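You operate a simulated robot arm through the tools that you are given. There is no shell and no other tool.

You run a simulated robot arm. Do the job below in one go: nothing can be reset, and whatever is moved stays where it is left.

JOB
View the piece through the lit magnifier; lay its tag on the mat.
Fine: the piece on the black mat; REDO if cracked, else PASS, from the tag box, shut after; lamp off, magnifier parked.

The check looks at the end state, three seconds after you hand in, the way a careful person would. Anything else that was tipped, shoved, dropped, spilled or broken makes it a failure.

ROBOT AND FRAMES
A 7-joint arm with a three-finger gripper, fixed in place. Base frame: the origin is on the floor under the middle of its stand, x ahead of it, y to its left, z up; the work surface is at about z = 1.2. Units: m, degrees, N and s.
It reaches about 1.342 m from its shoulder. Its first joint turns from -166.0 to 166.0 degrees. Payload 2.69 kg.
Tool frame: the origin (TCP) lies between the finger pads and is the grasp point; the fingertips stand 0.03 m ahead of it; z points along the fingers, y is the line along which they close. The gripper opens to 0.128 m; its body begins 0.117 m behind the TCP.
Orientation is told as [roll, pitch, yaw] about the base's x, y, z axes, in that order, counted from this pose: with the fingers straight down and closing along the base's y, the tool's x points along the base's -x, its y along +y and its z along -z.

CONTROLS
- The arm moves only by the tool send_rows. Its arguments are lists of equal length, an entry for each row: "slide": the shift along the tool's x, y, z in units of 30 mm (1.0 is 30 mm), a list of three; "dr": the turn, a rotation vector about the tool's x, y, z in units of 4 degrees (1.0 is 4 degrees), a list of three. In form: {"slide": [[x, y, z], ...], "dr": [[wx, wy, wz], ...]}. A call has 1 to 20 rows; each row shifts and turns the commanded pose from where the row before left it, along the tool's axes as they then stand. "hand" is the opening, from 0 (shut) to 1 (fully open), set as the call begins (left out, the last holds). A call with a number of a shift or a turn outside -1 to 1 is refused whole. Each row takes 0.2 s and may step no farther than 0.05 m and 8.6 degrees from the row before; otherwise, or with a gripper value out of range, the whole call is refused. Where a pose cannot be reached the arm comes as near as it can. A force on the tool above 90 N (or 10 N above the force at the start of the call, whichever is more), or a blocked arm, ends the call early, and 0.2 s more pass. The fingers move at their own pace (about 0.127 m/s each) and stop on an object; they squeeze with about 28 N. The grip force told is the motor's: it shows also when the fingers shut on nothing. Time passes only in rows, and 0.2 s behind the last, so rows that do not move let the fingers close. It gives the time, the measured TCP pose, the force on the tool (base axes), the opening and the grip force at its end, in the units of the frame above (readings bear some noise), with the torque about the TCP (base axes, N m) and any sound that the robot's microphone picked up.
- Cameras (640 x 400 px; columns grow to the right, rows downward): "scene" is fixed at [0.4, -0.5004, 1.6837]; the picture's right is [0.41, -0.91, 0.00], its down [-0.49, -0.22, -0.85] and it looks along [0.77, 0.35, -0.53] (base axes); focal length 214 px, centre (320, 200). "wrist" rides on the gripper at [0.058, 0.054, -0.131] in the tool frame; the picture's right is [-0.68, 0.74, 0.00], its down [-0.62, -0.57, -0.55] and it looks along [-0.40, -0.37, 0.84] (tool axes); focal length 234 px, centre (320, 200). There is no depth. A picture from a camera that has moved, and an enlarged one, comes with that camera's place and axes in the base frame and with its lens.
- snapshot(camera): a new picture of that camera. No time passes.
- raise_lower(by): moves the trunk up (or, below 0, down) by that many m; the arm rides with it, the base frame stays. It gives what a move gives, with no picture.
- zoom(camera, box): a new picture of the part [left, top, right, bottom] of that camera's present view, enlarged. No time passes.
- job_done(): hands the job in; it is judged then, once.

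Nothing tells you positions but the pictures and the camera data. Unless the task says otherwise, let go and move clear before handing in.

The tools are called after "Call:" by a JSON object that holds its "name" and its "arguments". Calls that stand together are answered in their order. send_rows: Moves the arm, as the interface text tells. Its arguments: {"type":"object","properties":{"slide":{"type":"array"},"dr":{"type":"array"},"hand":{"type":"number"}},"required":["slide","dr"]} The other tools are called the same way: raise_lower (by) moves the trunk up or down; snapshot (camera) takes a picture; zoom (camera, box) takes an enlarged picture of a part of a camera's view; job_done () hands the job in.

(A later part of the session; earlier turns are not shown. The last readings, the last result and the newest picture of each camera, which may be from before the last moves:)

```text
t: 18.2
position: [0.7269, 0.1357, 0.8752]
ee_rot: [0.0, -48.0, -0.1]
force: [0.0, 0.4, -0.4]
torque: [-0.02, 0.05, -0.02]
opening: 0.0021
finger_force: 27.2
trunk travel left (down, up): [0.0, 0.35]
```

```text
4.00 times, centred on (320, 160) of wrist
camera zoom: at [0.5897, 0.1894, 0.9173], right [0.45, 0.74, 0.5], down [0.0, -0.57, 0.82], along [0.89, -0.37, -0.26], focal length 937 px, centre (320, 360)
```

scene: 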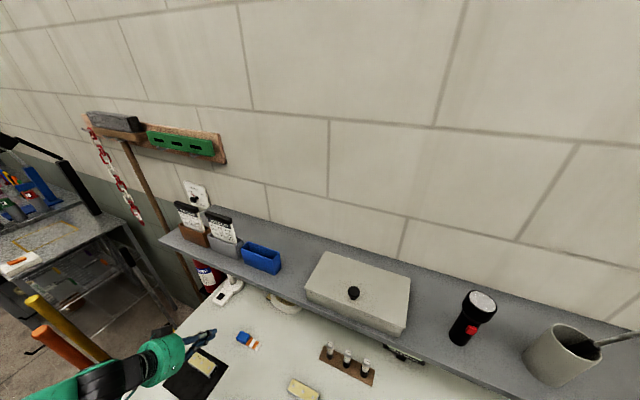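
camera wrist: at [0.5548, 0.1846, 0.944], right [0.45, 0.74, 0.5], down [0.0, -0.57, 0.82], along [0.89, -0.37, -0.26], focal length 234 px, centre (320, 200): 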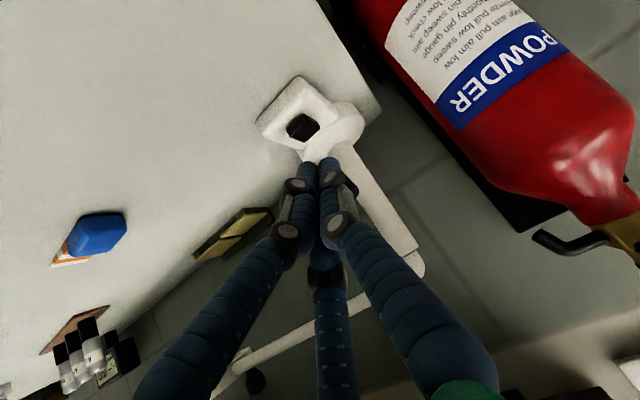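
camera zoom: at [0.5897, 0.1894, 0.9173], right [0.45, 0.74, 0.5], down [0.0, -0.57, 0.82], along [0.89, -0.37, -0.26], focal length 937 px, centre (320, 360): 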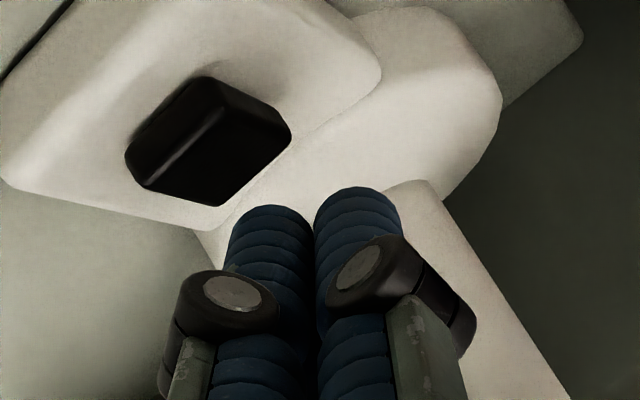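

The lowest fingertip sits about 1 cm above the button. I'll press down in small steps, checking force.

Call:
{"name": "send_rows", "arguments": {"slide": [[0.131, 0, 0.252], [0.0495, 0, 0.0446], [0, 0, 0]], "dr": [[0, 0, 0], [0, 0, 0], [0, 0, 0]]}}

Call:
{"name": "zoom", "arguments": {"camera": "scene", "box": [180, 260, 260, 310]}}

```text
t: 19.0
position: [0.7302, 0.136, 0.8639]
ee_rot: [-0.1, -47.9, 0.0]
force: [-0.1, 0.4, 0.5]
torque: [0.0, -0.03, 0.01]
opening: 0.0023
finger_force: 28.1
trunk travel left (down, up): [0.0, 0.35]
```

```text
8.00 times, centred on (220, 285) of scene
camera zoom: at [0.4, -0.5004, 1.6837], right [0.41, -0.91, 0.0], down [-0.49, -0.22, -0.85], along [0.77, 0.35, -0.53], focal length 1716 px, centre (1120, -480)
```

zoom: 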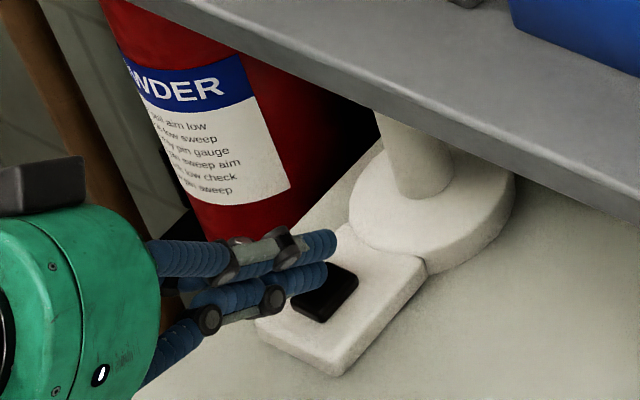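

The tip is almost on the button with no force yet. I'll continue in 2 mm steps.

Call:
{"name": "send_rows", "arguments": {"slide": [[0.0495, 0, 0.0446], [0.0495, 0, 0.0446], [0, 0, 0]], "dr": [[0, 0, 0], [0, 0, 0], [0, 0, 0]]}}

Call:
{"name": "zoom", "arguments": {"camera": "scene", "box": [180, 260, 340, 360]}}

```text
t: 19.8
position: [0.7289, 0.1362, 0.8596]
ee_rot: [0.0, -48.0, 0.0]
force: [-0.1, -0.2, 0.6]
torque: [0.03, -0.02, 0.02]
opening: 0.0022
finger_force: 27.7
trunk travel left (down, up): [0.0, 0.35]
```

```text
4.00 times, centred on (260, 310) of scene
camera zoom: at [0.4, -0.5004, 1.6837], right [0.41, -0.91, 0.0], down [-0.49, -0.22, -0.85], along [0.77, 0.35, -0.53], focal length 858 px, centre (560, -240)
```

zoom: 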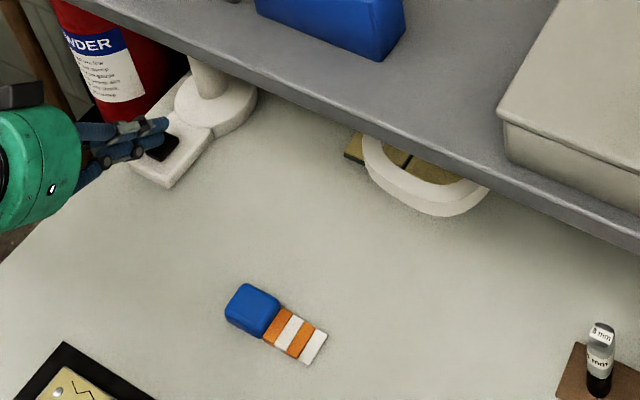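

No contact force yet, so I'll keep stepping down 2 mm at a time, watching the force.

Call:
{"name": "send_rows", "arguments": {"slide": [[0.0495, 0, 0.0446], [0.0495, 0, 0.0446], [0, 0, 0]], "dr": [[0, 0, 0], [0, 0, 0], [0, 0, 0]]}}

Call:
{"name": "zoom", "arguments": {"camera": "scene", "box": [180, 260, 260, 310]}}

Call:
{"name": "zoom", "arguments": {"camera": "wrist", "box": [240, 110, 400, 210]}}

```text
t: 20.6
position: [0.7292, 0.1359, 0.8567]
ee_rot: [0.0, -48.0, 0.0]
force: [0.1, 0.7, 1.3]
torque: [0.05, -0.03, -0.01]
opening: 0.0024
finger_force: 28.3
trunk travel left (down, up): [0.0, 0.35]
heard: click
```

```text
8.00 times, centred on (220, 285) of scene
camera zoom: at [0.4, -0.5004, 1.6837], right [0.41, -0.91, 0.0], down [-0.49, -0.22, -0.85], along [0.77, 0.35, -0.53], focal length 1716 px, centre (1120, -480)
```

zoom: 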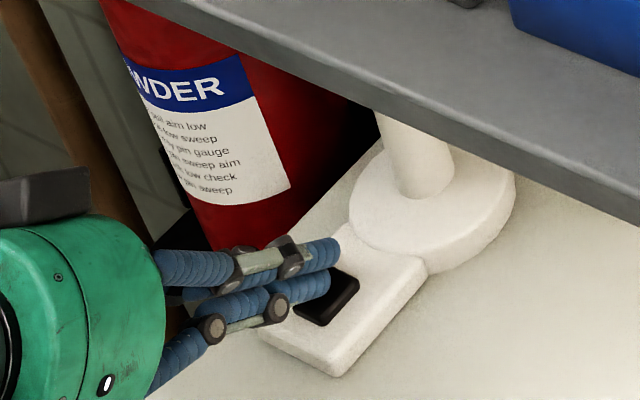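

```text
4.00 times, centred on (320, 160) of wrist
camera zoom: at [0.5929, 0.1897, 0.8999], right [0.45, 0.74, 0.5], down [0.0, -0.57, 0.82], along [0.89, -0.37, -0.26], focal length 937 px, centre (320, 360)
```

zoom: 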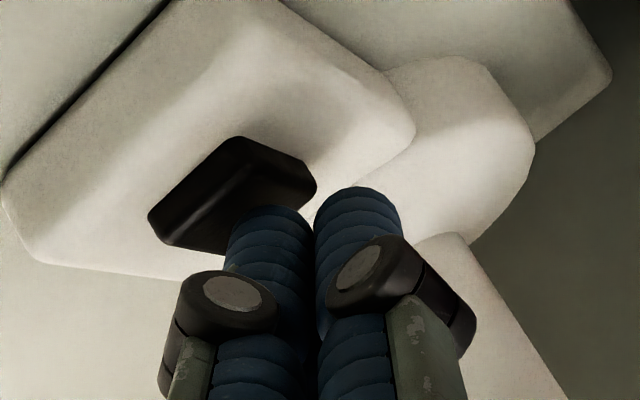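

A click was heard and the bench looks lit. I'll retreat and confirm the lamp is on.

Call:
{"name": "send_rows", "arguments": {"slide": [[-0.5, 0, -0.45], [0, 0, -1], [0, 0, -1], [0, 0, -1], [0, 0, 0]], "dr": [[0, 0, 0], [0, 0, 0], [0, 0, 0], [0, 0, 0], [0, 0, 0]]}}

Call:
{"name": "snapshot", "arguments": {"camera": "scene"}}

Call:
{"name": "zoom", "arguments": {"camera": "scene", "box": [190, 250, 320, 330]}}

Call:
{"name": "snapshot", "arguments": {"camera": "wrist"}}

```text
t: 21.8
position: [0.6622, 0.135, 0.9363]
ee_rot: [0.0, -48.0, -0.2]
force: [0.3, 0.2, 0.1]
torque: [-0.03, 0.01, 0.01]
opening: 0.0022
finger_force: 27.9
trunk travel left (down, up): [0.0, 0.35]
```

```text
taken
```

scene: 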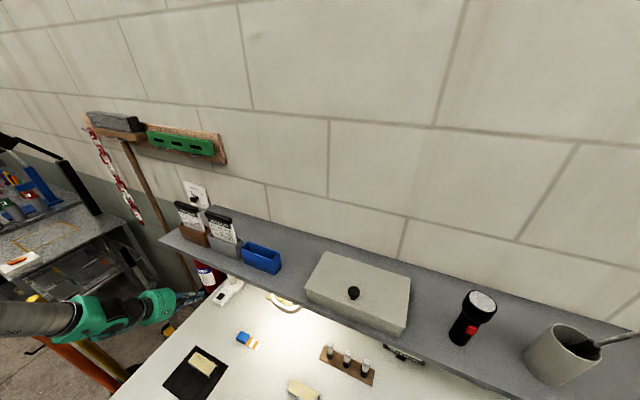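

```text
4.92 times, centred on (255, 290) of scene
camera zoom: at [0.4, -0.5004, 1.6837], right [0.41, -0.91, 0.0], down [-0.49, -0.22, -0.85], along [0.77, 0.35, -0.53], focal length 1056 px, centre (640, -243)
```

zoom: 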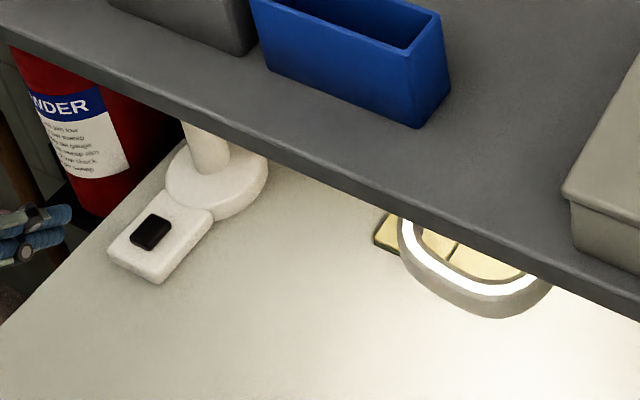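

```text
taken
camera wrist: at [0.526, 0.1899, 0.9799], right [0.45, 0.74, 0.5], down [0.0, -0.57, 0.82], along [0.89, -0.37, -0.26], focal length 234 px, centre (320, 200)
```

wrist: 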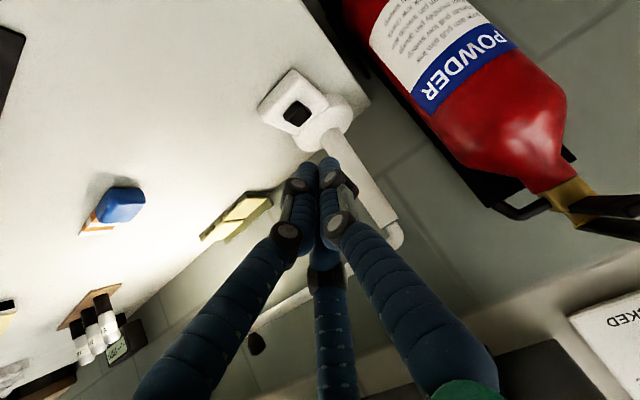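

The ring is lit. Next I'll back off and turn the hand horizontal (fingers toward +x, closing direction vertical) so I can pinch the magnifier's horizontal arm and swing it out.

Call:
{"name": "send_rows", "arguments": {"slide": [[0.106, -0.881, -0.545], [0.106, -0.881, -0.545], [0.106, -0.881, -0.545], [0.106, -0.881, -0.545], [0.106, -0.881, -0.545], [0.106, -0.881, -0.545], [0.106, -0.881, -0.545], [0, 0, 0], [0, 0, 0], [0, 0, 0], [0, 0, 0], [0, 0, 0], [0, 0, 0], [0, 0, 0], [0, 0, 0], [0, 0, 0], [0, 0, 0], [0, 0, 0]], "dr": [[0, 0, 0], [0, 0, 0], [0, 0, 0], [0, 0, 0], [0, 0, 0], [0, 0, 0], [0, 0, 0], [0, -0.955, 0], [0, -0.955, 0], [0, -0.955, 0], [0, -0.955, 0], [0, -0.955, 0], [0, -0.955, 0], [0, -0.955, 0], [0, -0.955, 0], [0, -0.955, 0], [0, -0.955, 0], [0, -0.955, 0]], "hand": 0.6}}

Call:
{"name": "snapshot", "arguments": {"camera": "wrist"}}

Call:
{"name": "snapshot", "arguments": {"camera": "scene"}}

```text
t: 25.6
position: [0.5613, -0.0492, 0.997]
ee_rot: [-179.6, -89.9, 179.7]
force: [-0.1, 0.2, -0.6]
torque: [-0.03, 0.01, 0.02]
opening: 0.0768
finger_force: 0.0
trunk travel left (down, up): [0.0, 0.35]
```

```text
taken
camera wrist: at [0.4311, 0.0049, 0.9375], right [0.0, 0.74, 0.68], down [-0.55, -0.57, 0.62], along [0.84, -0.37, 0.4], focal length 234 px, centre (320, 200)
```

wrist: 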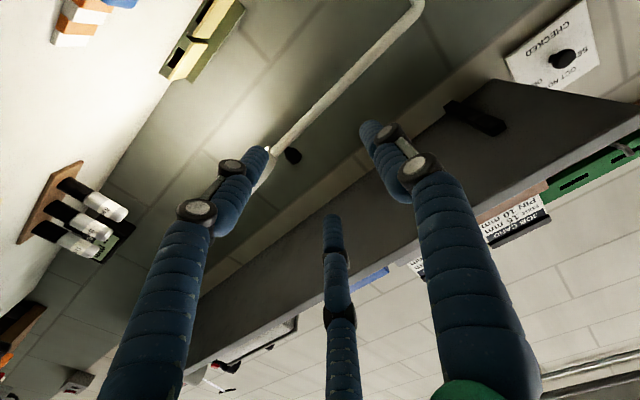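

```text
taken
```

scene: 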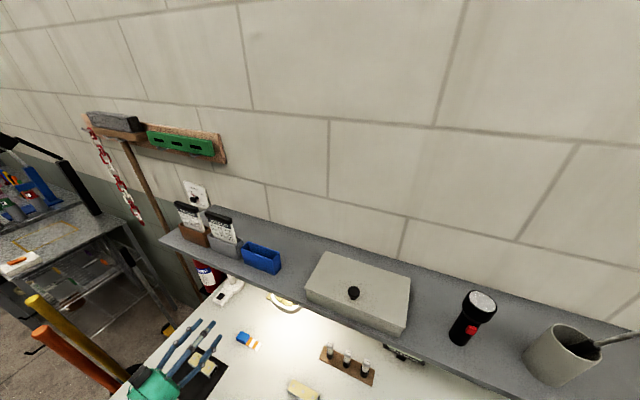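

The hand is horizontal and I can see the rod and knob against the wall. I'll roll the hand 90° so the single finger is above and the other two below the rod.

Call:
{"name": "send_rows", "arguments": {"slide": [[0, 0, 0], [0, 0, 0], [0, 0, 0], [0, 0, 0], [0, 0, 0], [0, 0, 0], [0, 0, 0], [0, 0, 0], [0, 0, 0], [0, 0, 0], [0, 0, 0], [0, 0, 0], [0, 0, 0], [0, 0, 0], [0, 0, 0], [0, 0, 0], [0, 0, 0], [0, 0, 0], [0, 0, 0], [0, 0, 0]], "dr": [[0, 0, 1], [0, 0, 1], [0, 0, 1], [0, 0, 1], [0, 0, 1], [0, 0, 1], [0, 0, 1], [0, 0, 1], [0, 0, 1], [0, 0, 1], [0, 0, 1], [0, 0, 1], [0, 0, 1], [0, 0, 1], [0, 0, 1], [0, 0, 1], [0, 0, 1], [0, 0, 1], [0, 0, 1], [0, 0, 1]]}}

Call:
{"name": "snapshot", "arguments": {"camera": "wrist"}}

Call:
{"name": "snapshot", "arguments": {"camera": "scene"}}

```text
t: 29.8
position: [0.5628, -0.0486, 0.9977]
ee_rot: [90.0, -9.9, -90.1]
force: [0.2, -0.6, 0.3]
torque: [0.02, 0.01, 0.0]
opening: 0.0767
finger_force: 0.1
trunk travel left (down, up): [0.0, 0.35]
```

```text
taken
camera wrist: at [0.4313, 0.0181, 1.0391], right [0.0, -0.54, 0.84], down [-0.55, -0.7, -0.45], along [0.84, -0.46, -0.3], focal length 234 px, centre (320, 200)
```

wrist: 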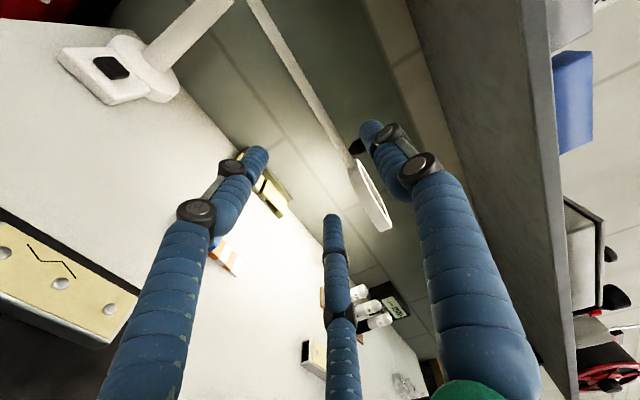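

```text
taken
```

scene: 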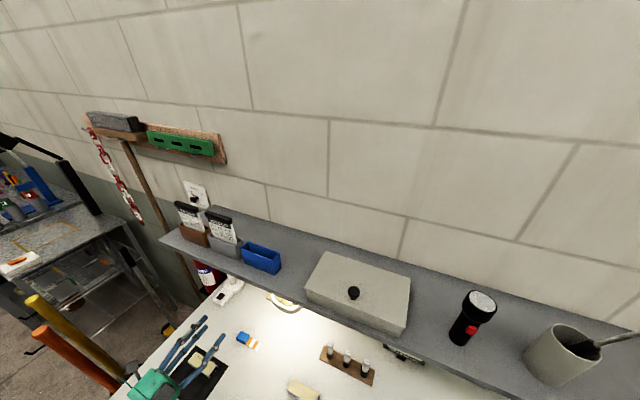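

The rod, knob and ring agree with my estimates (rod near [0.79, -0.05, 0.995]). I'll finish the roll and advance part-way toward the rod.

Call:
{"name": "send_rows", "arguments": {"slide": [[0, 0, 0], [0, 0, 0], [0, 0, 0], [0, 0, 1], [0, 0, 1], [0, 0, 1], [0, 0, 1], [0, 0, 1], [0, 0, 0]], "dr": [[0, 0, 0.85], [0, 0, 0.85], [0, 0, 0.8], [0, 0, 0], [0, 0, 0], [0, 0, 0], [0, 0, 0], [0, 0, 0], [0, 0, 0]]}}

Call:
{"name": "snapshot", "arguments": {"camera": "wrist"}}

Call:
{"name": "snapshot", "arguments": {"camera": "scene"}}

```text
t: 31.8
position: [0.7126, -0.0499, 0.9957]
ee_rot: [90.0, 0.0, -90.0]
force: [-0.2, -0.3, 0.0]
torque: [-0.01, -0.02, 0.02]
opening: 0.0771
finger_force: 0.1
trunk travel left (down, up): [0.0, 0.35]
```

```text
taken
camera wrist: at [0.5805, 0.0092, 1.0485], right [0.0, -0.68, 0.74], down [-0.55, -0.62, -0.57], along [0.84, -0.4, -0.37], focal length 234 px, centre (320, 200)
```

wrist: 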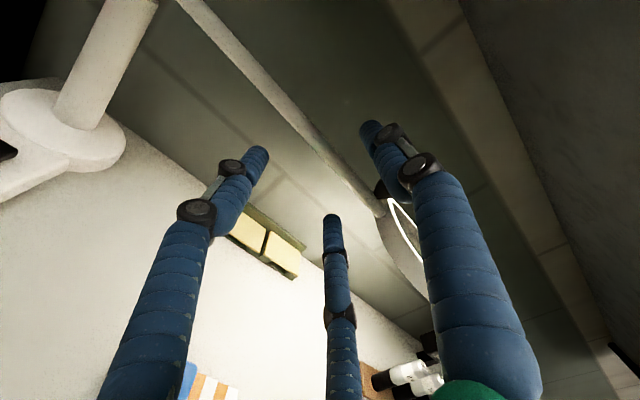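

```text
taken
```

scene: 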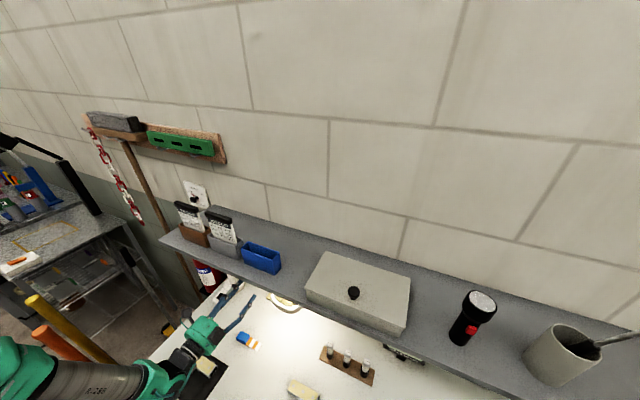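

The rod runs between the upper finger and the two lower ones. I'll advance the remaining 7–8 cm so the pads sit on the rod, then check before closing.

Call:
{"name": "send_rows", "arguments": {"slide": [[0, 0.03, 0.85], [0, 0.03, 0.85], [0, 0.03, 0.85], [0, 0, 0]], "dr": [[0, 0, 0], [0, 0, 0], [0, 0, 0], [0, 0, 0]]}}

Call:
{"name": "snapshot", "arguments": {"camera": "wrist"}}

Call:
{"name": "zoom", "arguments": {"camera": "wrist", "box": [240, 100, 400, 200]}}

```text
t: 32.8
position: [0.788, -0.0491, 0.9998]
ee_rot: [90.0, 0.0, -90.0]
force: [0.1, 0.0, -0.9]
torque: [0.04, 0.0, -0.02]
opening: 0.0769
finger_force: 0.1
trunk travel left (down, up): [0.0, 0.35]
```

```text
taken
camera wrist: at [0.6573, 0.0095, 1.0529], right [0.0, -0.68, 0.74], down [-0.55, -0.62, -0.57], along [0.84, -0.4, -0.37], focal length 234 px, centre (320, 200)
```

wrist: 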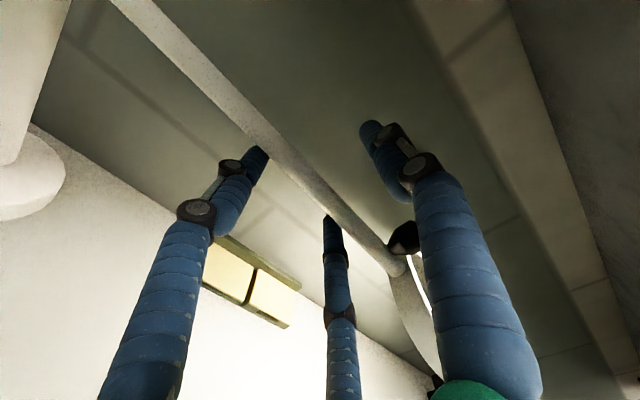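

```text
4.00 times, centred on (320, 150) of wrist
camera zoom: at [0.6573, 0.0095, 1.0529], right [0.0, -0.68, 0.74], down [-0.55, -0.62, -0.57], along [0.84, -0.4, -0.37], focal length 937 px, centre (320, 400)
```

zoom: 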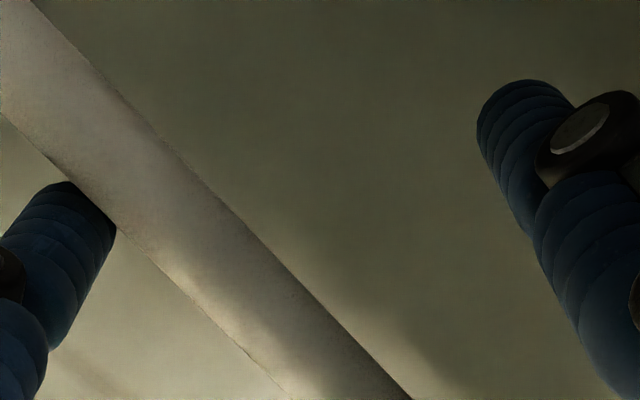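

The rod lies centred at the grasp point with the fingers above and below. I'll close on it gently and read the opening.

Call:
{"name": "send_rows", "arguments": {"slide": [[0, 0, 0], [0, 0, 0], [0, 0, 0], [0, 0, 0]], "dr": [[0, 0, 0], [0, 0, 0], [0, 0, 0], [0, 0, 0]], "hand": 0}}

Call:
{"name": "snapshot", "arguments": {"camera": "wrist"}}

Call:
{"name": "zoom", "arguments": {"camera": "scene", "box": [180, 250, 320, 340]}}

```text
t: 33.8
position: [0.787, -0.0482, 0.99]
ee_rot: [89.0, 0.0, -90.0]
force: [-9.0, 4.1, -65.9]
torque: [0.01, 0.86, 1.4]
opening: 0.0247
finger_force: 45.1
trunk travel left (down, up): [0.0, 0.35]
```

```text
taken
camera wrist: at [0.6569, 0.0099, 1.0453], right [0.01, -0.68, 0.74], down [-0.56, -0.61, -0.56], along [0.83, -0.4, -0.39], focal length 234 px, centre (320, 200)
```

wrist: 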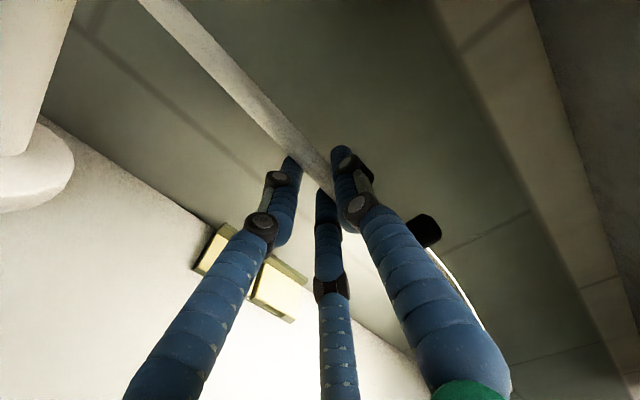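

```text
4.44 times, centred on (250, 295) of scene
camera zoom: at [0.4, -0.5004, 1.6837], right [0.41, -0.91, 0.0], down [-0.49, -0.22, -0.85], along [0.77, 0.35, -0.53], focal length 953 px, centre (631, -222)
```

zoom: 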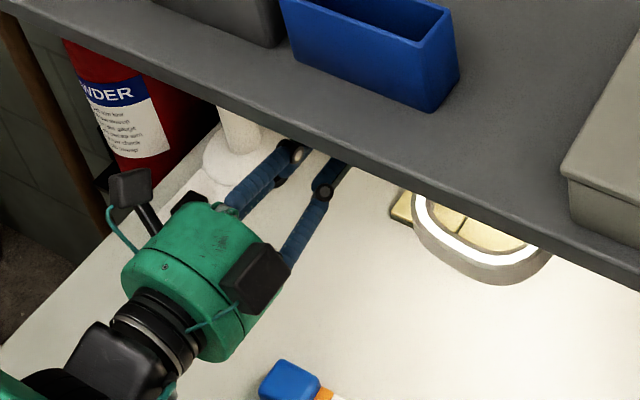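

The rod is pushing the tool down with ~66 N, so the rod sits lower than my grasp centre. I'll release right away and re-centre lower.

Call:
{"name": "send_rows", "arguments": {"slide": [[0, 0, 0], [0, 0, 0], [0, 0, 0]], "dr": [[0, 0, 0], [0, 0, 0], [0, 0, 0]], "hand": 0.5}}

Call:
{"name": "snapshot", "arguments": {"camera": "wrist"}}

Call:
{"name": "zoom", "arguments": {"camera": "scene", "box": [180, 250, 320, 340]}}

Call:
{"name": "zoom", "arguments": {"camera": "wrist", "box": [240, 100, 400, 200]}}

```text
t: 34.6
position: [0.7894, -0.0502, 1.0007]
ee_rot: [90.2, 0.1, -90.1]
force: [-0.6, -13.8, -29.5]
torque: [-0.77, 0.4, -0.3]
opening: 0.0695
finger_force: 3.9
trunk travel left (down, up): [0.0, 0.35]
```

```text
taken
camera wrist: at [0.6585, 0.0085, 1.0534], right [0.0, -0.68, 0.74], down [-0.55, -0.61, -0.57], along [0.84, -0.41, -0.37], focal length 234 px, centre (320, 200)
```

wrist: 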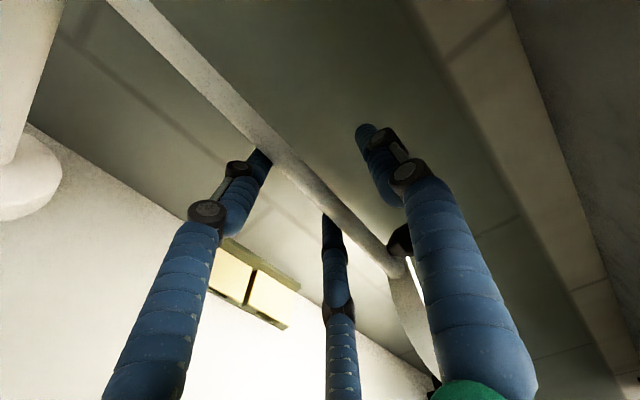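

```text
4.44 times, centred on (250, 295) of scene
camera zoom: at [0.4, -0.5004, 1.6837], right [0.41, -0.91, 0.0], down [-0.49, -0.22, -0.85], along [0.77, 0.35, -0.53], focal length 953 px, centre (631, -222)
```

zoom: 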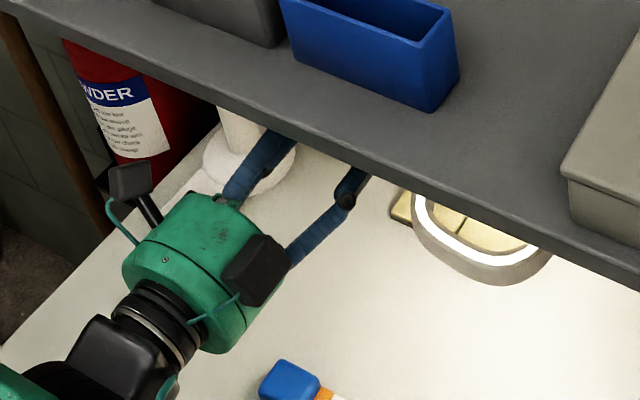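

```text
4.00 times, centred on (320, 150) of wrist
camera zoom: at [0.6585, 0.0085, 1.0534], right [0.0, -0.68, 0.74], down [-0.55, -0.61, -0.57], along [0.84, -0.41, -0.37], focal length 937 px, centre (320, 400)
```

zoom: 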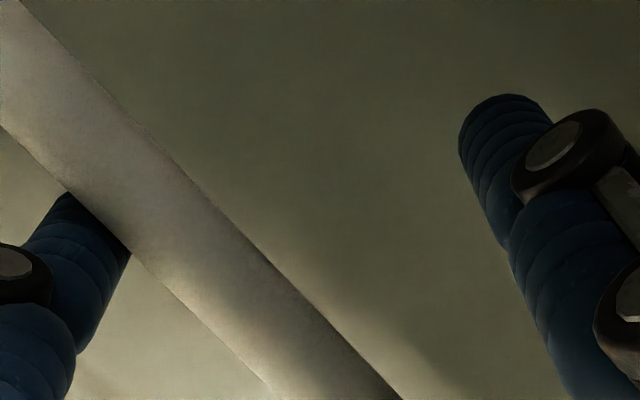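

The geometry says the rod centre is near z 0.996 and the grasp centre should be a few mm lower, about 0.990. I'll open a little more, drop 1 cm, and confirm zero contact.

Call:
{"name": "send_rows", "arguments": {"slide": [[0, -0.17, 0], [0, -0.17, 0], [0, 0, 0]], "dr": [[0, 0, 0], [0, 0, 0], [0, 0, 0]], "hand": 0.65}}

Call:
{"name": "zoom", "arguments": {"camera": "wrist", "box": [240, 100, 400, 200]}}

```text
t: 35.4
position: [0.7883, -0.0483, 0.991]
ee_rot: [90.2, 0.0, -90.0]
force: [0.5, 0.4, -0.4]
torque: [-0.02, 0.03, 0.0]
opening: 0.0832
finger_force: 0.1
trunk travel left (down, up): [0.0, 0.35]
```

```text
4.00 times, centred on (320, 150) of wrist
camera zoom: at [0.6575, 0.0101, 1.0436], right [0.0, -0.68, 0.74], down [-0.55, -0.62, -0.57], along [0.84, -0.4, -0.37], focal length 937 px, centre (320, 400)
```

zoom: 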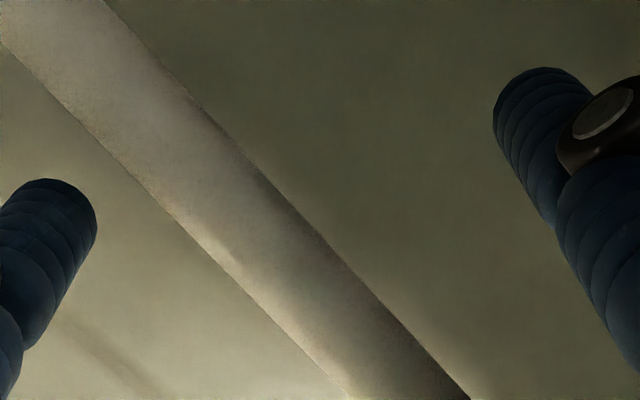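

No contact now. I'll close partway first to see which side touches.

Call:
{"name": "send_rows", "arguments": {"slide": [[0, 0, 0], [0, 0, 0], [0, 0, 0]], "dr": [[0, 0, 0], [0, 0, 0], [0, 0, 0]], "hand": 0.24}}

Call:
{"name": "snapshot", "arguments": {"camera": "wrist"}}

Call:
{"name": "zoom", "arguments": {"camera": "wrist", "box": [260, 120, 380, 195]}}

```text
t: 36.2
position: [0.788, -0.0488, 0.9893]
ee_rot: [90.1, 0.0, -90.0]
force: [-0.2, 0.3, -0.6]
torque: [0.0, -0.03, 0.0]
opening: 0.0304
finger_force: 0.1
trunk travel left (down, up): [0.0, 0.35]
```

```text
taken
camera wrist: at [0.6572, 0.0099, 1.0428], right [0.0, -0.68, 0.74], down [-0.55, -0.62, -0.57], along [0.84, -0.4, -0.37], focal length 234 px, centre (320, 200)
```

wrist: 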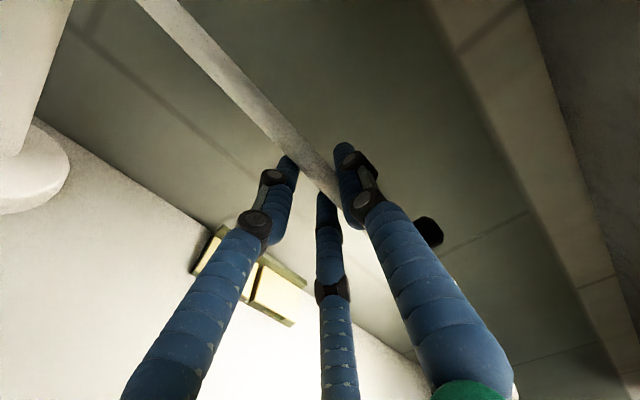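

```text
5.33 times, centred on (320, 158) of wrist
camera zoom: at [0.6572, 0.0099, 1.0428], right [0.0, -0.68, 0.74], down [-0.55, -0.62, -0.57], along [0.84, -0.4, -0.37], focal length 1249 px, centre (320, 427)
```

zoom: 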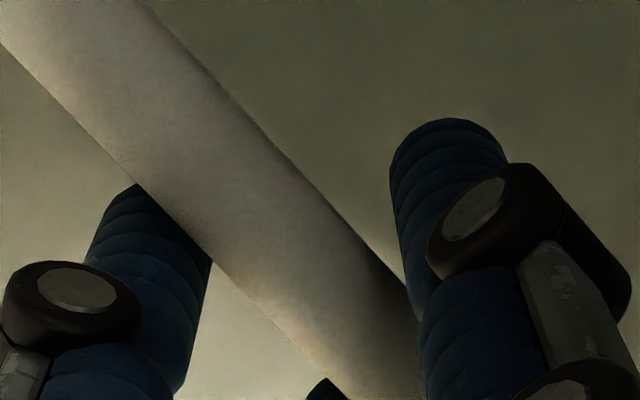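

The rod is caged without force. Now I close fully and check the net force.

Call:
{"name": "send_rows", "arguments": {"slide": [[0, 0, 0], [0, 0, 0]], "dr": [[0, 0, 0], [0, 0, 0]], "hand": 0.1}}

```text
t: 36.8
position: [0.7872, -0.0479, 0.991]
ee_rot: [89.9, 0.1, -89.9]
force: [-0.2, 0.7, -1.6]
torque: [-0.05, 0.01, 0.1]
opening: 0.0248
finger_force: 45.0
trunk travel left (down, up): [0.0, 0.35]
```

The rod is firmly gripped with near-zero net force. I'll try a small 8° swing about the column axis and check the forces.

Call:
{"name": "send_rows", "arguments": {"slide": [[0.05, 0, -0.401], [0.05, 0, -0.401], [0, 0, 0]], "dr": [[0, -1, 0], [0, -1, 0], [0, 0, 0]]}}

Call:
{"name": "zoom", "arguments": {"camera": "scene", "box": [180, 250, 320, 340]}}

```text
t: 37.6
position: [0.7647, -0.0418, 0.99]
ee_rot: [89.9, -0.1, -97.9]
force: [-0.5, 24.1, -3.0]
torque: [0.0, 0.0, 1.47]
opening: 0.0246
finger_force: 44.9
trunk travel left (down, up): [0.0, 0.35]
```

```text
4.44 times, centred on (250, 295) of scene
camera zoom: at [0.4, -0.5004, 1.6837], right [0.41, -0.91, 0.0], down [-0.49, -0.22, -0.85], along [0.77, 0.35, -0.53], focal length 953 px, centre (631, -222)
```

zoom: 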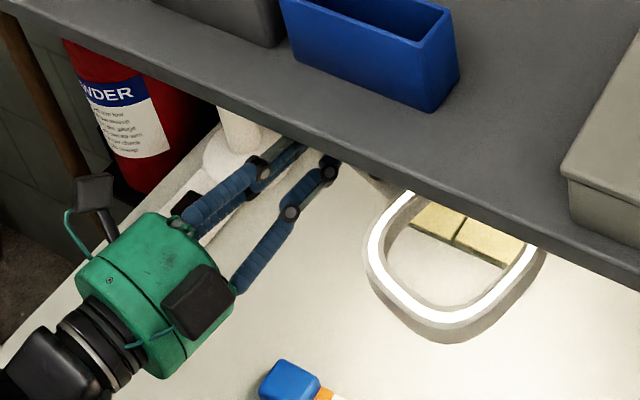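

The ring is swinging out, with 24 N of axial pull suggesting the pivot is slightly farther back than assumed. I'll correct the arc and continue 8° more.

Call:
{"name": "send_rows", "arguments": {"slide": [[0.2, 0, -0.39], [0.09, 0, -0.392], [0, 0, 0]], "dr": [[0, -1, 0], [0, -1, 0], [0, 0, 0]]}}

```text
t: 38.4
position: [0.7424, -0.034, 0.9888]
ee_rot: [90.0, 0.0, -106.2]
force: [-7.0, -10.3, -2.6]
torque: [0.03, 0.04, 0.27]
opening: 0.0248
finger_force: 44.9
trunk travel left (down, up): [0.0, 0.35]
```

Forces are small now. I'll continue the swing 16° further with the refined arc.

Call:
{"name": "send_rows", "arguments": {"slide": [[0.04, 0, -0.392], [0.08, 0, -0.393], [0.08, 0, -0.393], [0.08, 0, -0.393], [0, 0, 0]], "dr": [[0, -1, 0], [0, -1, 0], [0, -1, 0], [0, -1, 0], [0, 0, 0]]}}

Call:
{"name": "snapshot", "arguments": {"camera": "scene"}}

Call:
{"name": "snapshot", "arguments": {"camera": "wrist"}}

```text
t: 39.6
position: [0.7021, -0.0074, 0.9897]
ee_rot: [89.9, 0.0, -122.1]
force: [-12.1, -7.5, -7.8]
torque: [0.14, -0.02, 0.79]
opening: 0.025
finger_force: 45.4
trunk travel left (down, up): [0.0, 0.35]
```

```text
taken
```

scene: 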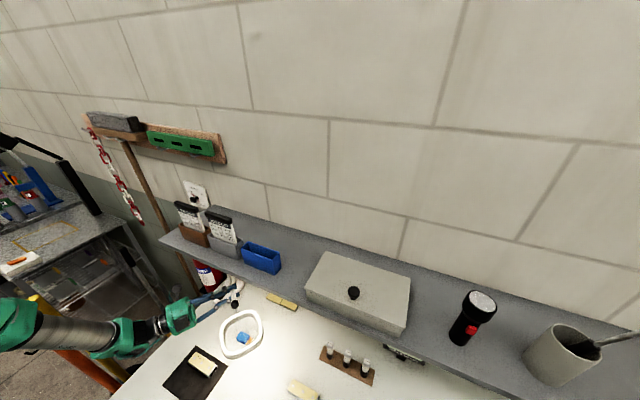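

```text
taken
camera wrist: at [0.6221, 0.1118, 1.0427], right [-0.36, -0.57, 0.74], down [-0.79, -0.23, -0.57], along [0.49, -0.79, -0.37], focal length 234 px, centre (320, 200)
```

wrist: 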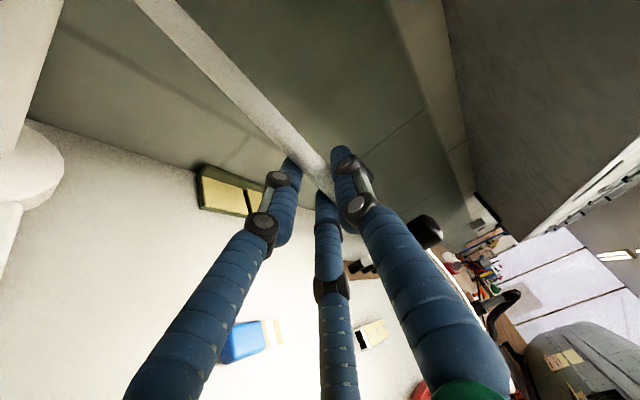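

The swing is smooth; the arc fits a pivot at [0.817, 0.123] with radius 0.1735. About 24° more puts the ring over the piece on the mat.

Call:
{"name": "send_rows", "arguments": {"slide": [[0.03, 0, -0.396], [0.079, 0, -0.396], [0.079, 0, -0.396], [0.079, 0, -0.396], [0.079, 0, -0.396], [0.079, 0, -0.396], [0, 0, 0]], "dr": [[0, -1, 0], [0, -1, 0], [0, -1, 0], [0, -1, 0], [0, -1, 0], [0, -1, 0], [0, 0, 0]]}}

Call:
{"name": "snapshot", "arguments": {"camera": "scene"}}

Call:
{"name": "snapshot", "arguments": {"camera": "wrist"}}

Call:
{"name": "zoom", "arguments": {"camera": "scene", "box": [130, 300, 290, 400]}}

```text
t: 41.2
position: [0.6582, 0.05, 0.9897]
ee_rot: [90.0, 0.0, -146.1]
force: [-9.3, -1.2, 0.1]
torque: [0.11, -0.16, 0.43]
opening: 0.0247
finger_force: 45.2
trunk travel left (down, up): [0.0, 0.35]
```

```text
taken
```

scene: 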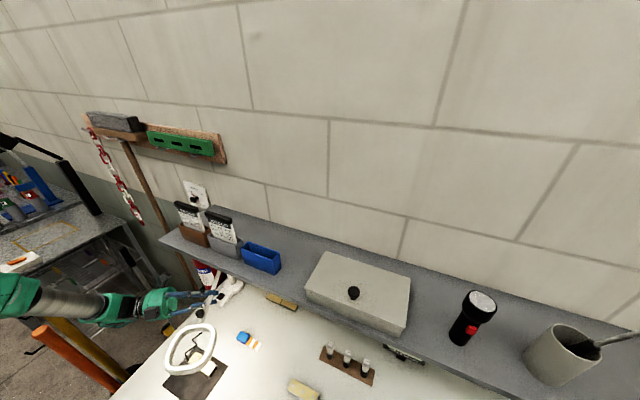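

```text
taken
camera wrist: at [0.6337, 0.1908, 1.0426], right [-0.56, -0.38, 0.74], down [-0.82, 0.11, -0.57], along [0.13, -0.92, -0.37], focal length 234 px, centre (320, 200)
```

wrist: 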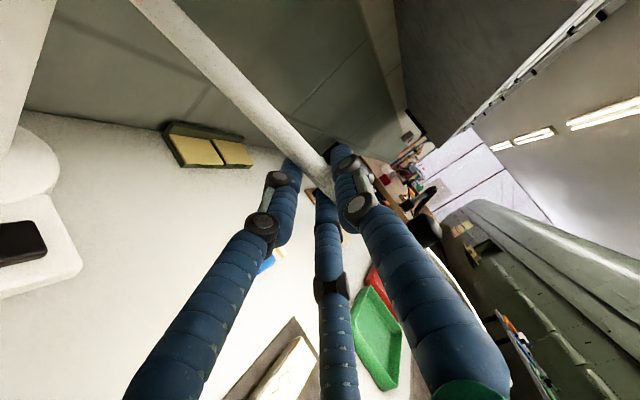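

```text
4.00 times, centred on (210, 350) of scene
camera zoom: at [0.4, -0.5004, 1.6837], right [0.41, -0.91, 0.0], down [-0.49, -0.22, -0.85], along [0.77, 0.35, -0.53], focal length 858 px, centre (760, -400)
```

zoom: 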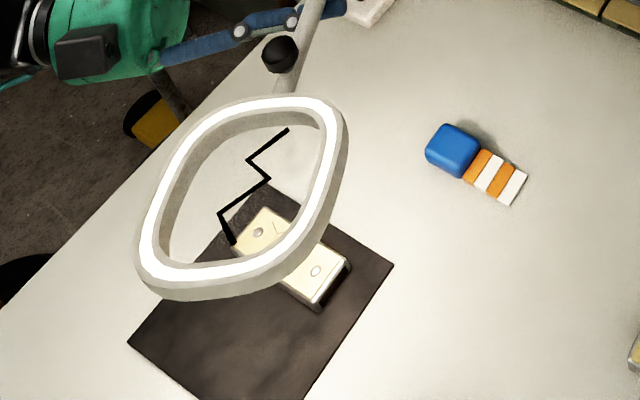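

The lit ring is over the piece, and a bold zigzag appears in the lens. I'll let go of the rod, withdraw, and look through the lens from above with the wrist camera for a proper reading.

Call:
{"name": "send_rows", "arguments": {"slide": [[0, 0, 0], [0, 0, 0], [0, 0, 0], [0, 0, -1], [0, 0, -1], [0, 0, -1], [0, 0, -1], [0, 0, -1], [0, 0, 0]], "dr": [[0, 0, 0], [0, 0, 0], [0, 0, 0], [0, 0, 0], [0, 0, 0], [0, 0, 0], [0, 0, 0], [0, 0, 0], [0, 0, 0]], "hand": 0.6}}

Call:
{"name": "zoom", "arguments": {"camera": "scene", "box": [130, 300, 290, 400]}}

Call:
{"name": "snapshot", "arguments": {"camera": "wrist"}}

```text
t: 43.2
position: [0.5741, 0.174, 0.9902]
ee_rot: [90.0, -0.1, -146.1]
force: [-0.2, 0.5, 0.0]
torque: [-0.01, -0.01, -0.01]
opening: 0.0768
finger_force: 0.0
trunk travel left (down, up): [0.0, 0.35]
```

```text
4.00 times, centred on (210, 350) of scene
camera zoom: at [0.4, -0.5004, 1.6837], right [0.41, -0.91, 0.0], down [-0.49, -0.22, -0.85], along [0.77, 0.35, -0.53], focal length 858 px, centre (760, -400)
```

zoom: 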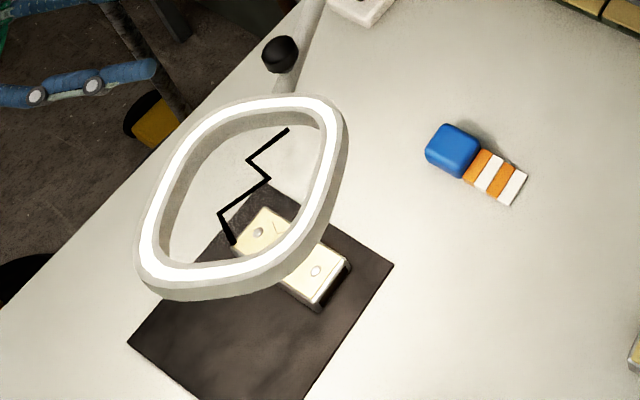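

```text
taken
camera wrist: at [0.5504, 0.3162, 1.043], right [-0.56, -0.38, 0.74], down [-0.82, 0.11, -0.57], along [0.13, -0.92, -0.37], focal length 234 px, centre (320, 200)
```

wrist: 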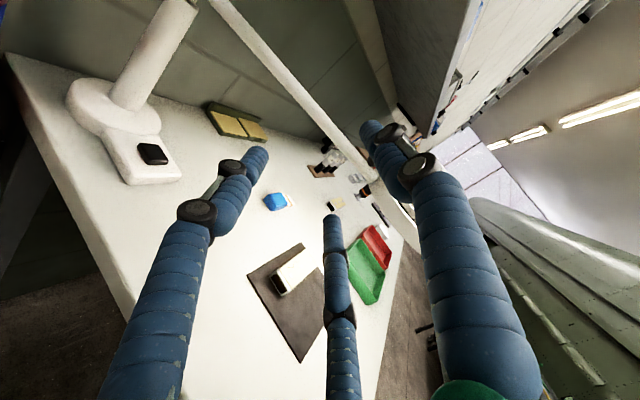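

The magnifier stays put over the piece. I'll lift clear while turning the hand back, then bring the camera above the lens to look straight down through it.

Call:
{"name": "send_rows", "arguments": {"slide": [[-0.74, 0, -0.5], [-0.74, 0, -0.5], [-0.74, 0, -0.5], [0, 0.6, 0], [0, 0.6, 0], [0, 0.6, 0], [0, 0.6, 0], [0, 0.6, 0], [0, 0.6, 0], [0, 0.6, 0], [0, 0.6, 0], [0, 0.6, 0], [0, 0.6, 0], [0, 0.6, 0], [0, 0.6, 0], [0, 0.6, 0], [0, 0.6, 0]], "dr": [[0, 0, 0], [0, 0, 0], [0, 0, 0], [0, 1, 0], [0, 1, 0], [0, 1, 0], [0, 1, 0], [0, 1, 0], [0, 1, 0], [0, 1, 0], [0, 1, 0], [0, 1, 0], [0, 1, 0], [0, 1, 0], [0, 1, 0], [0, 1, 0], [0, 1, 0]]}}

Call:
{"name": "snapshot", "arguments": {"camera": "scene"}}

Call:
{"name": "snapshot", "arguments": {"camera": "wrist"}}

```text
t: 46.8
position: [0.4941, 0.1753, 1.2414]
ee_rot: [90.0, -0.2, -90.0]
force: [-0.1, 0.0, 0.6]
torque: [-0.02, 0.0, -0.04]
opening: 0.0769
finger_force: 0.0
trunk travel left (down, up): [0.0, 0.35]
```

```text
taken
```

scene: 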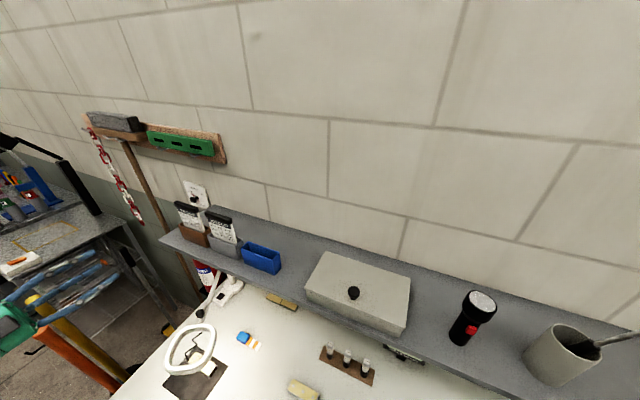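

```text
taken
camera wrist: at [0.364, 0.2335, 1.2941], right [0.0, -0.68, 0.74], down [-0.55, -0.62, -0.56], along [0.84, -0.4, -0.37], focal length 234 px, centre (320, 200)
```

wrist: 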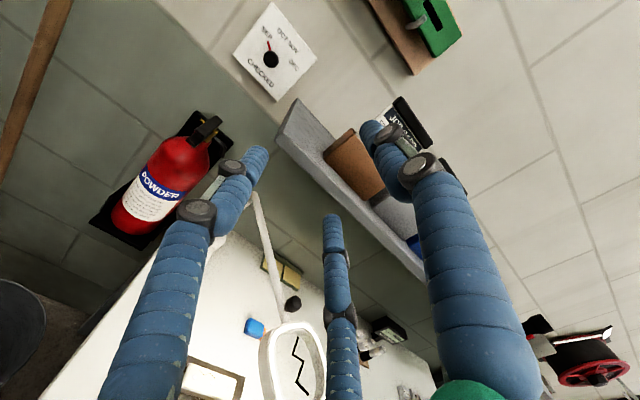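

The zigzag shows in the lens from this side too. Now I turn the hand to point down and move above the ring for the straight-down view.

Call:
{"name": "send_rows", "arguments": {"slide": [[0, 0, 0], [0, 0, 0], [0, 0, 0], [0, 0, 0], [0, 0, 0], [0, 0, 0], [0, 0, 0], [0, 0, 0], [0, 0, 0], [0, 0, 0], [0, 0, 0], [0, 0, 0], [0, 0, 0], [0, 0, 0], [0, 0, 0], [0, 0, 0], [0, 0, 0], [0, 0, 0]], "dr": [[0.962, 0.962, -0.962], [0.962, 0.962, -0.962], [0.962, 0.962, -0.962], [0.962, 0.962, -0.962], [0.962, 0.962, -0.962], [0.962, 0.962, -0.962], [0.962, 0.962, -0.962], [0.962, 0.962, -0.962], [0.962, 0.962, -0.962], [0.962, 0.962, -0.962], [0.962, 0.962, -0.962], [0.962, 0.962, -0.962], [0.962, 0.962, -0.962], [0.962, 0.962, -0.962], [0.962, 0.962, -0.962], [0.962, 0.962, -0.962], [0.962, 0.962, -0.962], [0.962, 0.962, -0.962]]}}

Call:
{"name": "snapshot", "arguments": {"camera": "wrist"}}

```text
t: 50.6
position: [0.4947, 0.1734, 1.2419]
ee_rot: [-0.1, 0.0, 0.0]
force: [-0.8, -0.5, -0.3]
torque: [0.01, -0.03, -0.02]
opening: 0.0767
finger_force: 0.0
out of reach, approached as far as the arm can: row 7
trunk travel left (down, up): [0.0, 0.35]
```

```text
taken
camera wrist: at [0.4359, 0.2282, 1.3721], right [0.68, 0.74, 0.0], down [0.62, -0.56, 0.55], along [0.4, -0.37, -0.84], focal length 234 px, centre (320, 200)
```

wrist: 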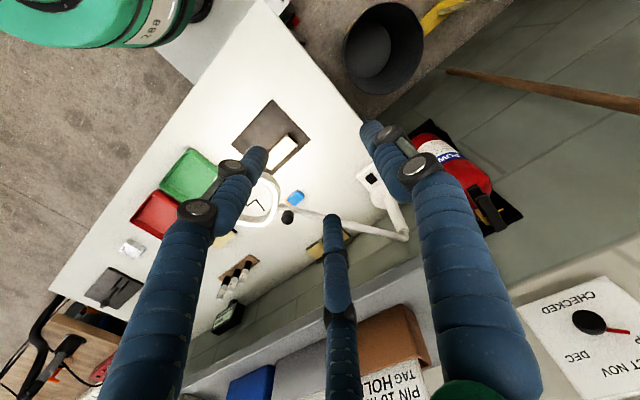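

Now I'll slide sideways so the camera is right above the ring.

Call:
{"name": "send_rows", "arguments": {"slide": [[-0.09, -0.956, 0.037], [-0.09, -0.956, 0.037], [-0.09, -0.956, 0.037], [-0.09, -0.956, 0.037], [-0.09, -0.956, 0.037], [-0.09, -0.956, 0.037], [-0.09, -0.956, 0.037], [-0.09, -0.956, 0.037], [-0.09, -0.956, 0.037], [0, 0, 0]], "dr": [[0, 0, 0], [0, 0, 0], [0, 0, 0], [0, 0, 0], [0, 0, 0], [0, 0, 0], [0, 0, 0], [0, 0, 0], [0, 0, 0], [0, 0, 0]]}}

Call:
{"name": "snapshot", "arguments": {"camera": "wrist"}}

Call:
{"name": "zoom", "arguments": {"camera": "wrist", "box": [240, 0, 400, 100]}}

```text
t: 52.8
position: [0.517, -0.0839, 1.2326]
ee_rot: [0.0, -0.1, 0.0]
force: [0.2, -0.6, 0.8]
torque: [0.01, 0.0, 0.01]
opening: 0.0768
finger_force: 0.1
trunk travel left (down, up): [0.0, 0.35]
```

```text
taken
camera wrist: at [0.4593, -0.0305, 1.3624], right [0.68, 0.74, 0.0], down [0.62, -0.57, 0.55], along [0.4, -0.37, -0.84], focal length 234 px, centre (320, 200)
```

wrist: 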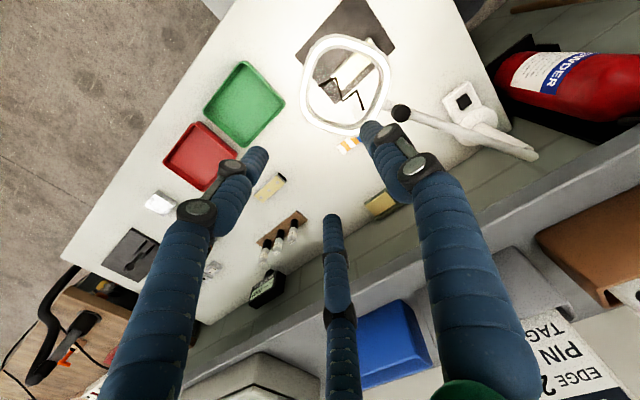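

```text
4.00 times, centred on (320, 50) of wrist
camera zoom: at [0.4593, -0.0305, 1.3624], right [0.68, 0.74, 0.0], down [0.62, -0.57, 0.55], along [0.4, -0.37, -0.84], focal length 937 px, centre (320, 800)
```

zoom: 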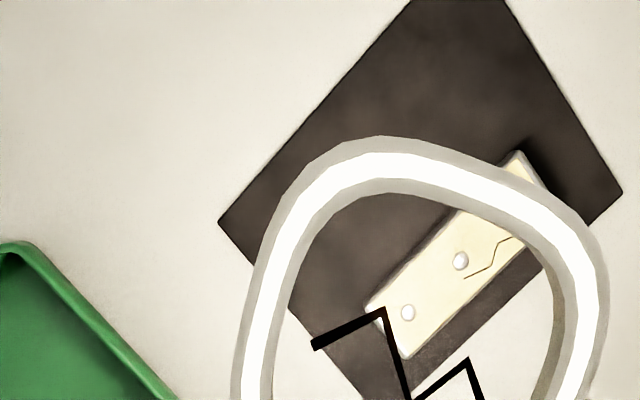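

The piece shows a fine zigzag line and the lens shows a bold one. I'll zoom on the whole lens to be sure of what it shows.

Call:
{"name": "zoom", "arguments": {"camera": "wrist", "box": [280, 20, 408, 140]}}

Call:
{"name": "zoom", "arguments": {"camera": "wrist", "box": [320, 30, 384, 70]}}

Call:
{"name": "zoom", "arguments": {"camera": "wrist", "box": [360, 160, 460, 230]}}

```text
3.33 times, centred on (344, 80) of wrist
camera zoom: at [0.4593, -0.0305, 1.3624], right [0.68, 0.74, 0.0], down [0.62, -0.57, 0.55], along [0.4, -0.37, -0.84], focal length 781 px, centre (240, 600)
```

zoom: 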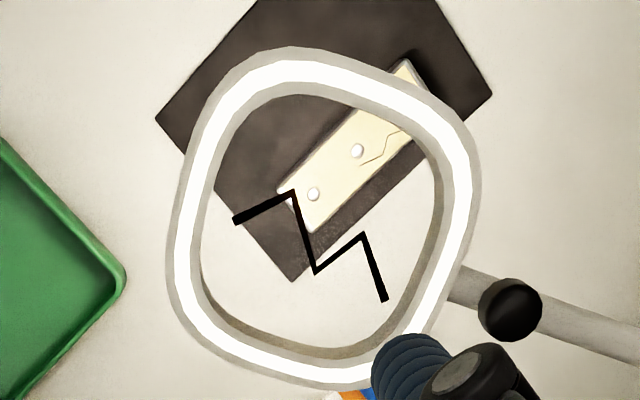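

```text
10.00 times, centred on (352, 50) of wrist
camera zoom: at [0.4593, -0.0305, 1.3624], right [0.68, 0.74, 0.0], down [0.62, -0.57, 0.55], along [0.4, -0.37, -0.84], focal length 2342 px, centre (0, 1700)
```

zoom: 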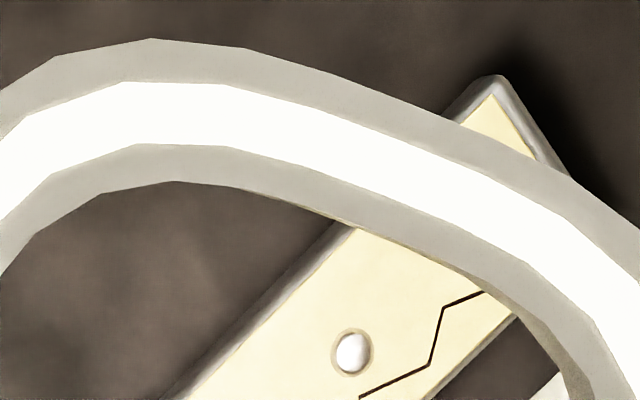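

```text
5.71 times, centred on (410, 195) of wrist
camera zoom: at [0.4593, -0.0305, 1.3624], right [0.68, 0.74, 0.0], down [0.62, -0.57, 0.55], along [0.4, -0.37, -0.84], focal length 1338 px, centre (-194, 229)
```

zoom: 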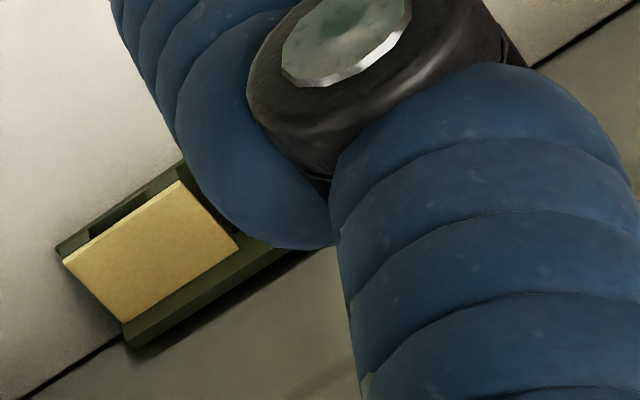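

The lens clearly shows a crack pattern; I'll shift the camera slightly so the cracked end lies fully inside the lens for a definitive look.

Call:
{"name": "send_rows", "arguments": {"slide": [[-0.4, -0.87, 0], [-0.4, -0.87, 0], [0, 0, 0]], "dr": [[0, 0, 0], [0, 0, 0], [0, 0, 0]]}}

Call:
{"name": "zoom", "arguments": {"camera": "wrist", "box": [280, 0, 440, 100]}}

Call:
{"name": "snapshot", "arguments": {"camera": "wrist"}}

```text
t: 53.6
position: [0.5429, -0.1373, 1.231]
ee_rot: [0.0, 0.0, 0.0]
force: [0.6, -0.1, -1.1]
torque: [0.03, 0.0, 0.04]
opening: 0.0768
finger_force: 0.1
trunk travel left (down, up): [0.0, 0.35]
```

```text
4.00 times, centred on (360, 50) of wrist
camera zoom: at [0.4843, -0.0836, 1.361], right [0.68, 0.74, 0.0], down [0.62, -0.57, 0.55], along [0.4, -0.37, -0.84], focal length 937 px, centre (160, 800)
```

zoom: 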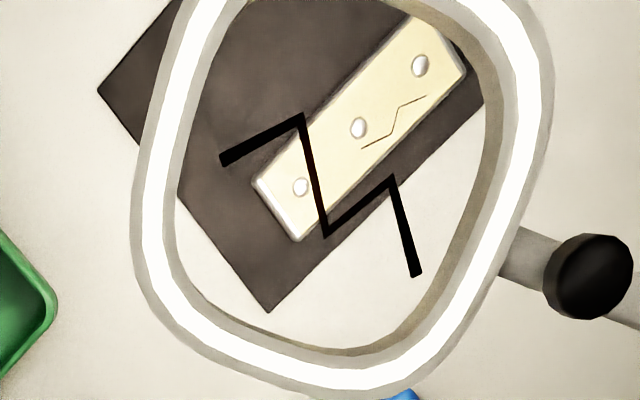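

```text
taken
camera wrist: at [0.4843, -0.0836, 1.361], right [0.68, 0.74, 0.0], down [0.62, -0.57, 0.55], along [0.4, -0.37, -0.84], focal length 234 px, centre (320, 200)
```

wrist: 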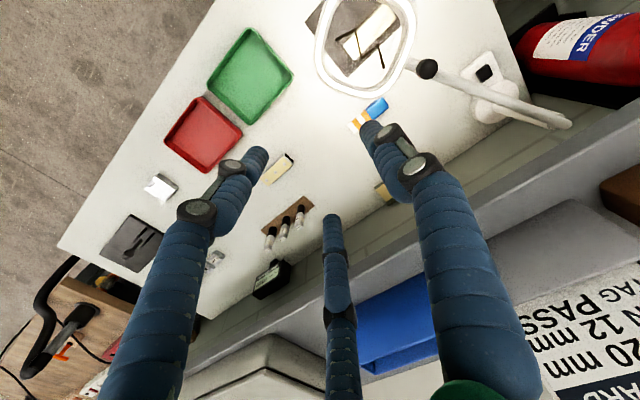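

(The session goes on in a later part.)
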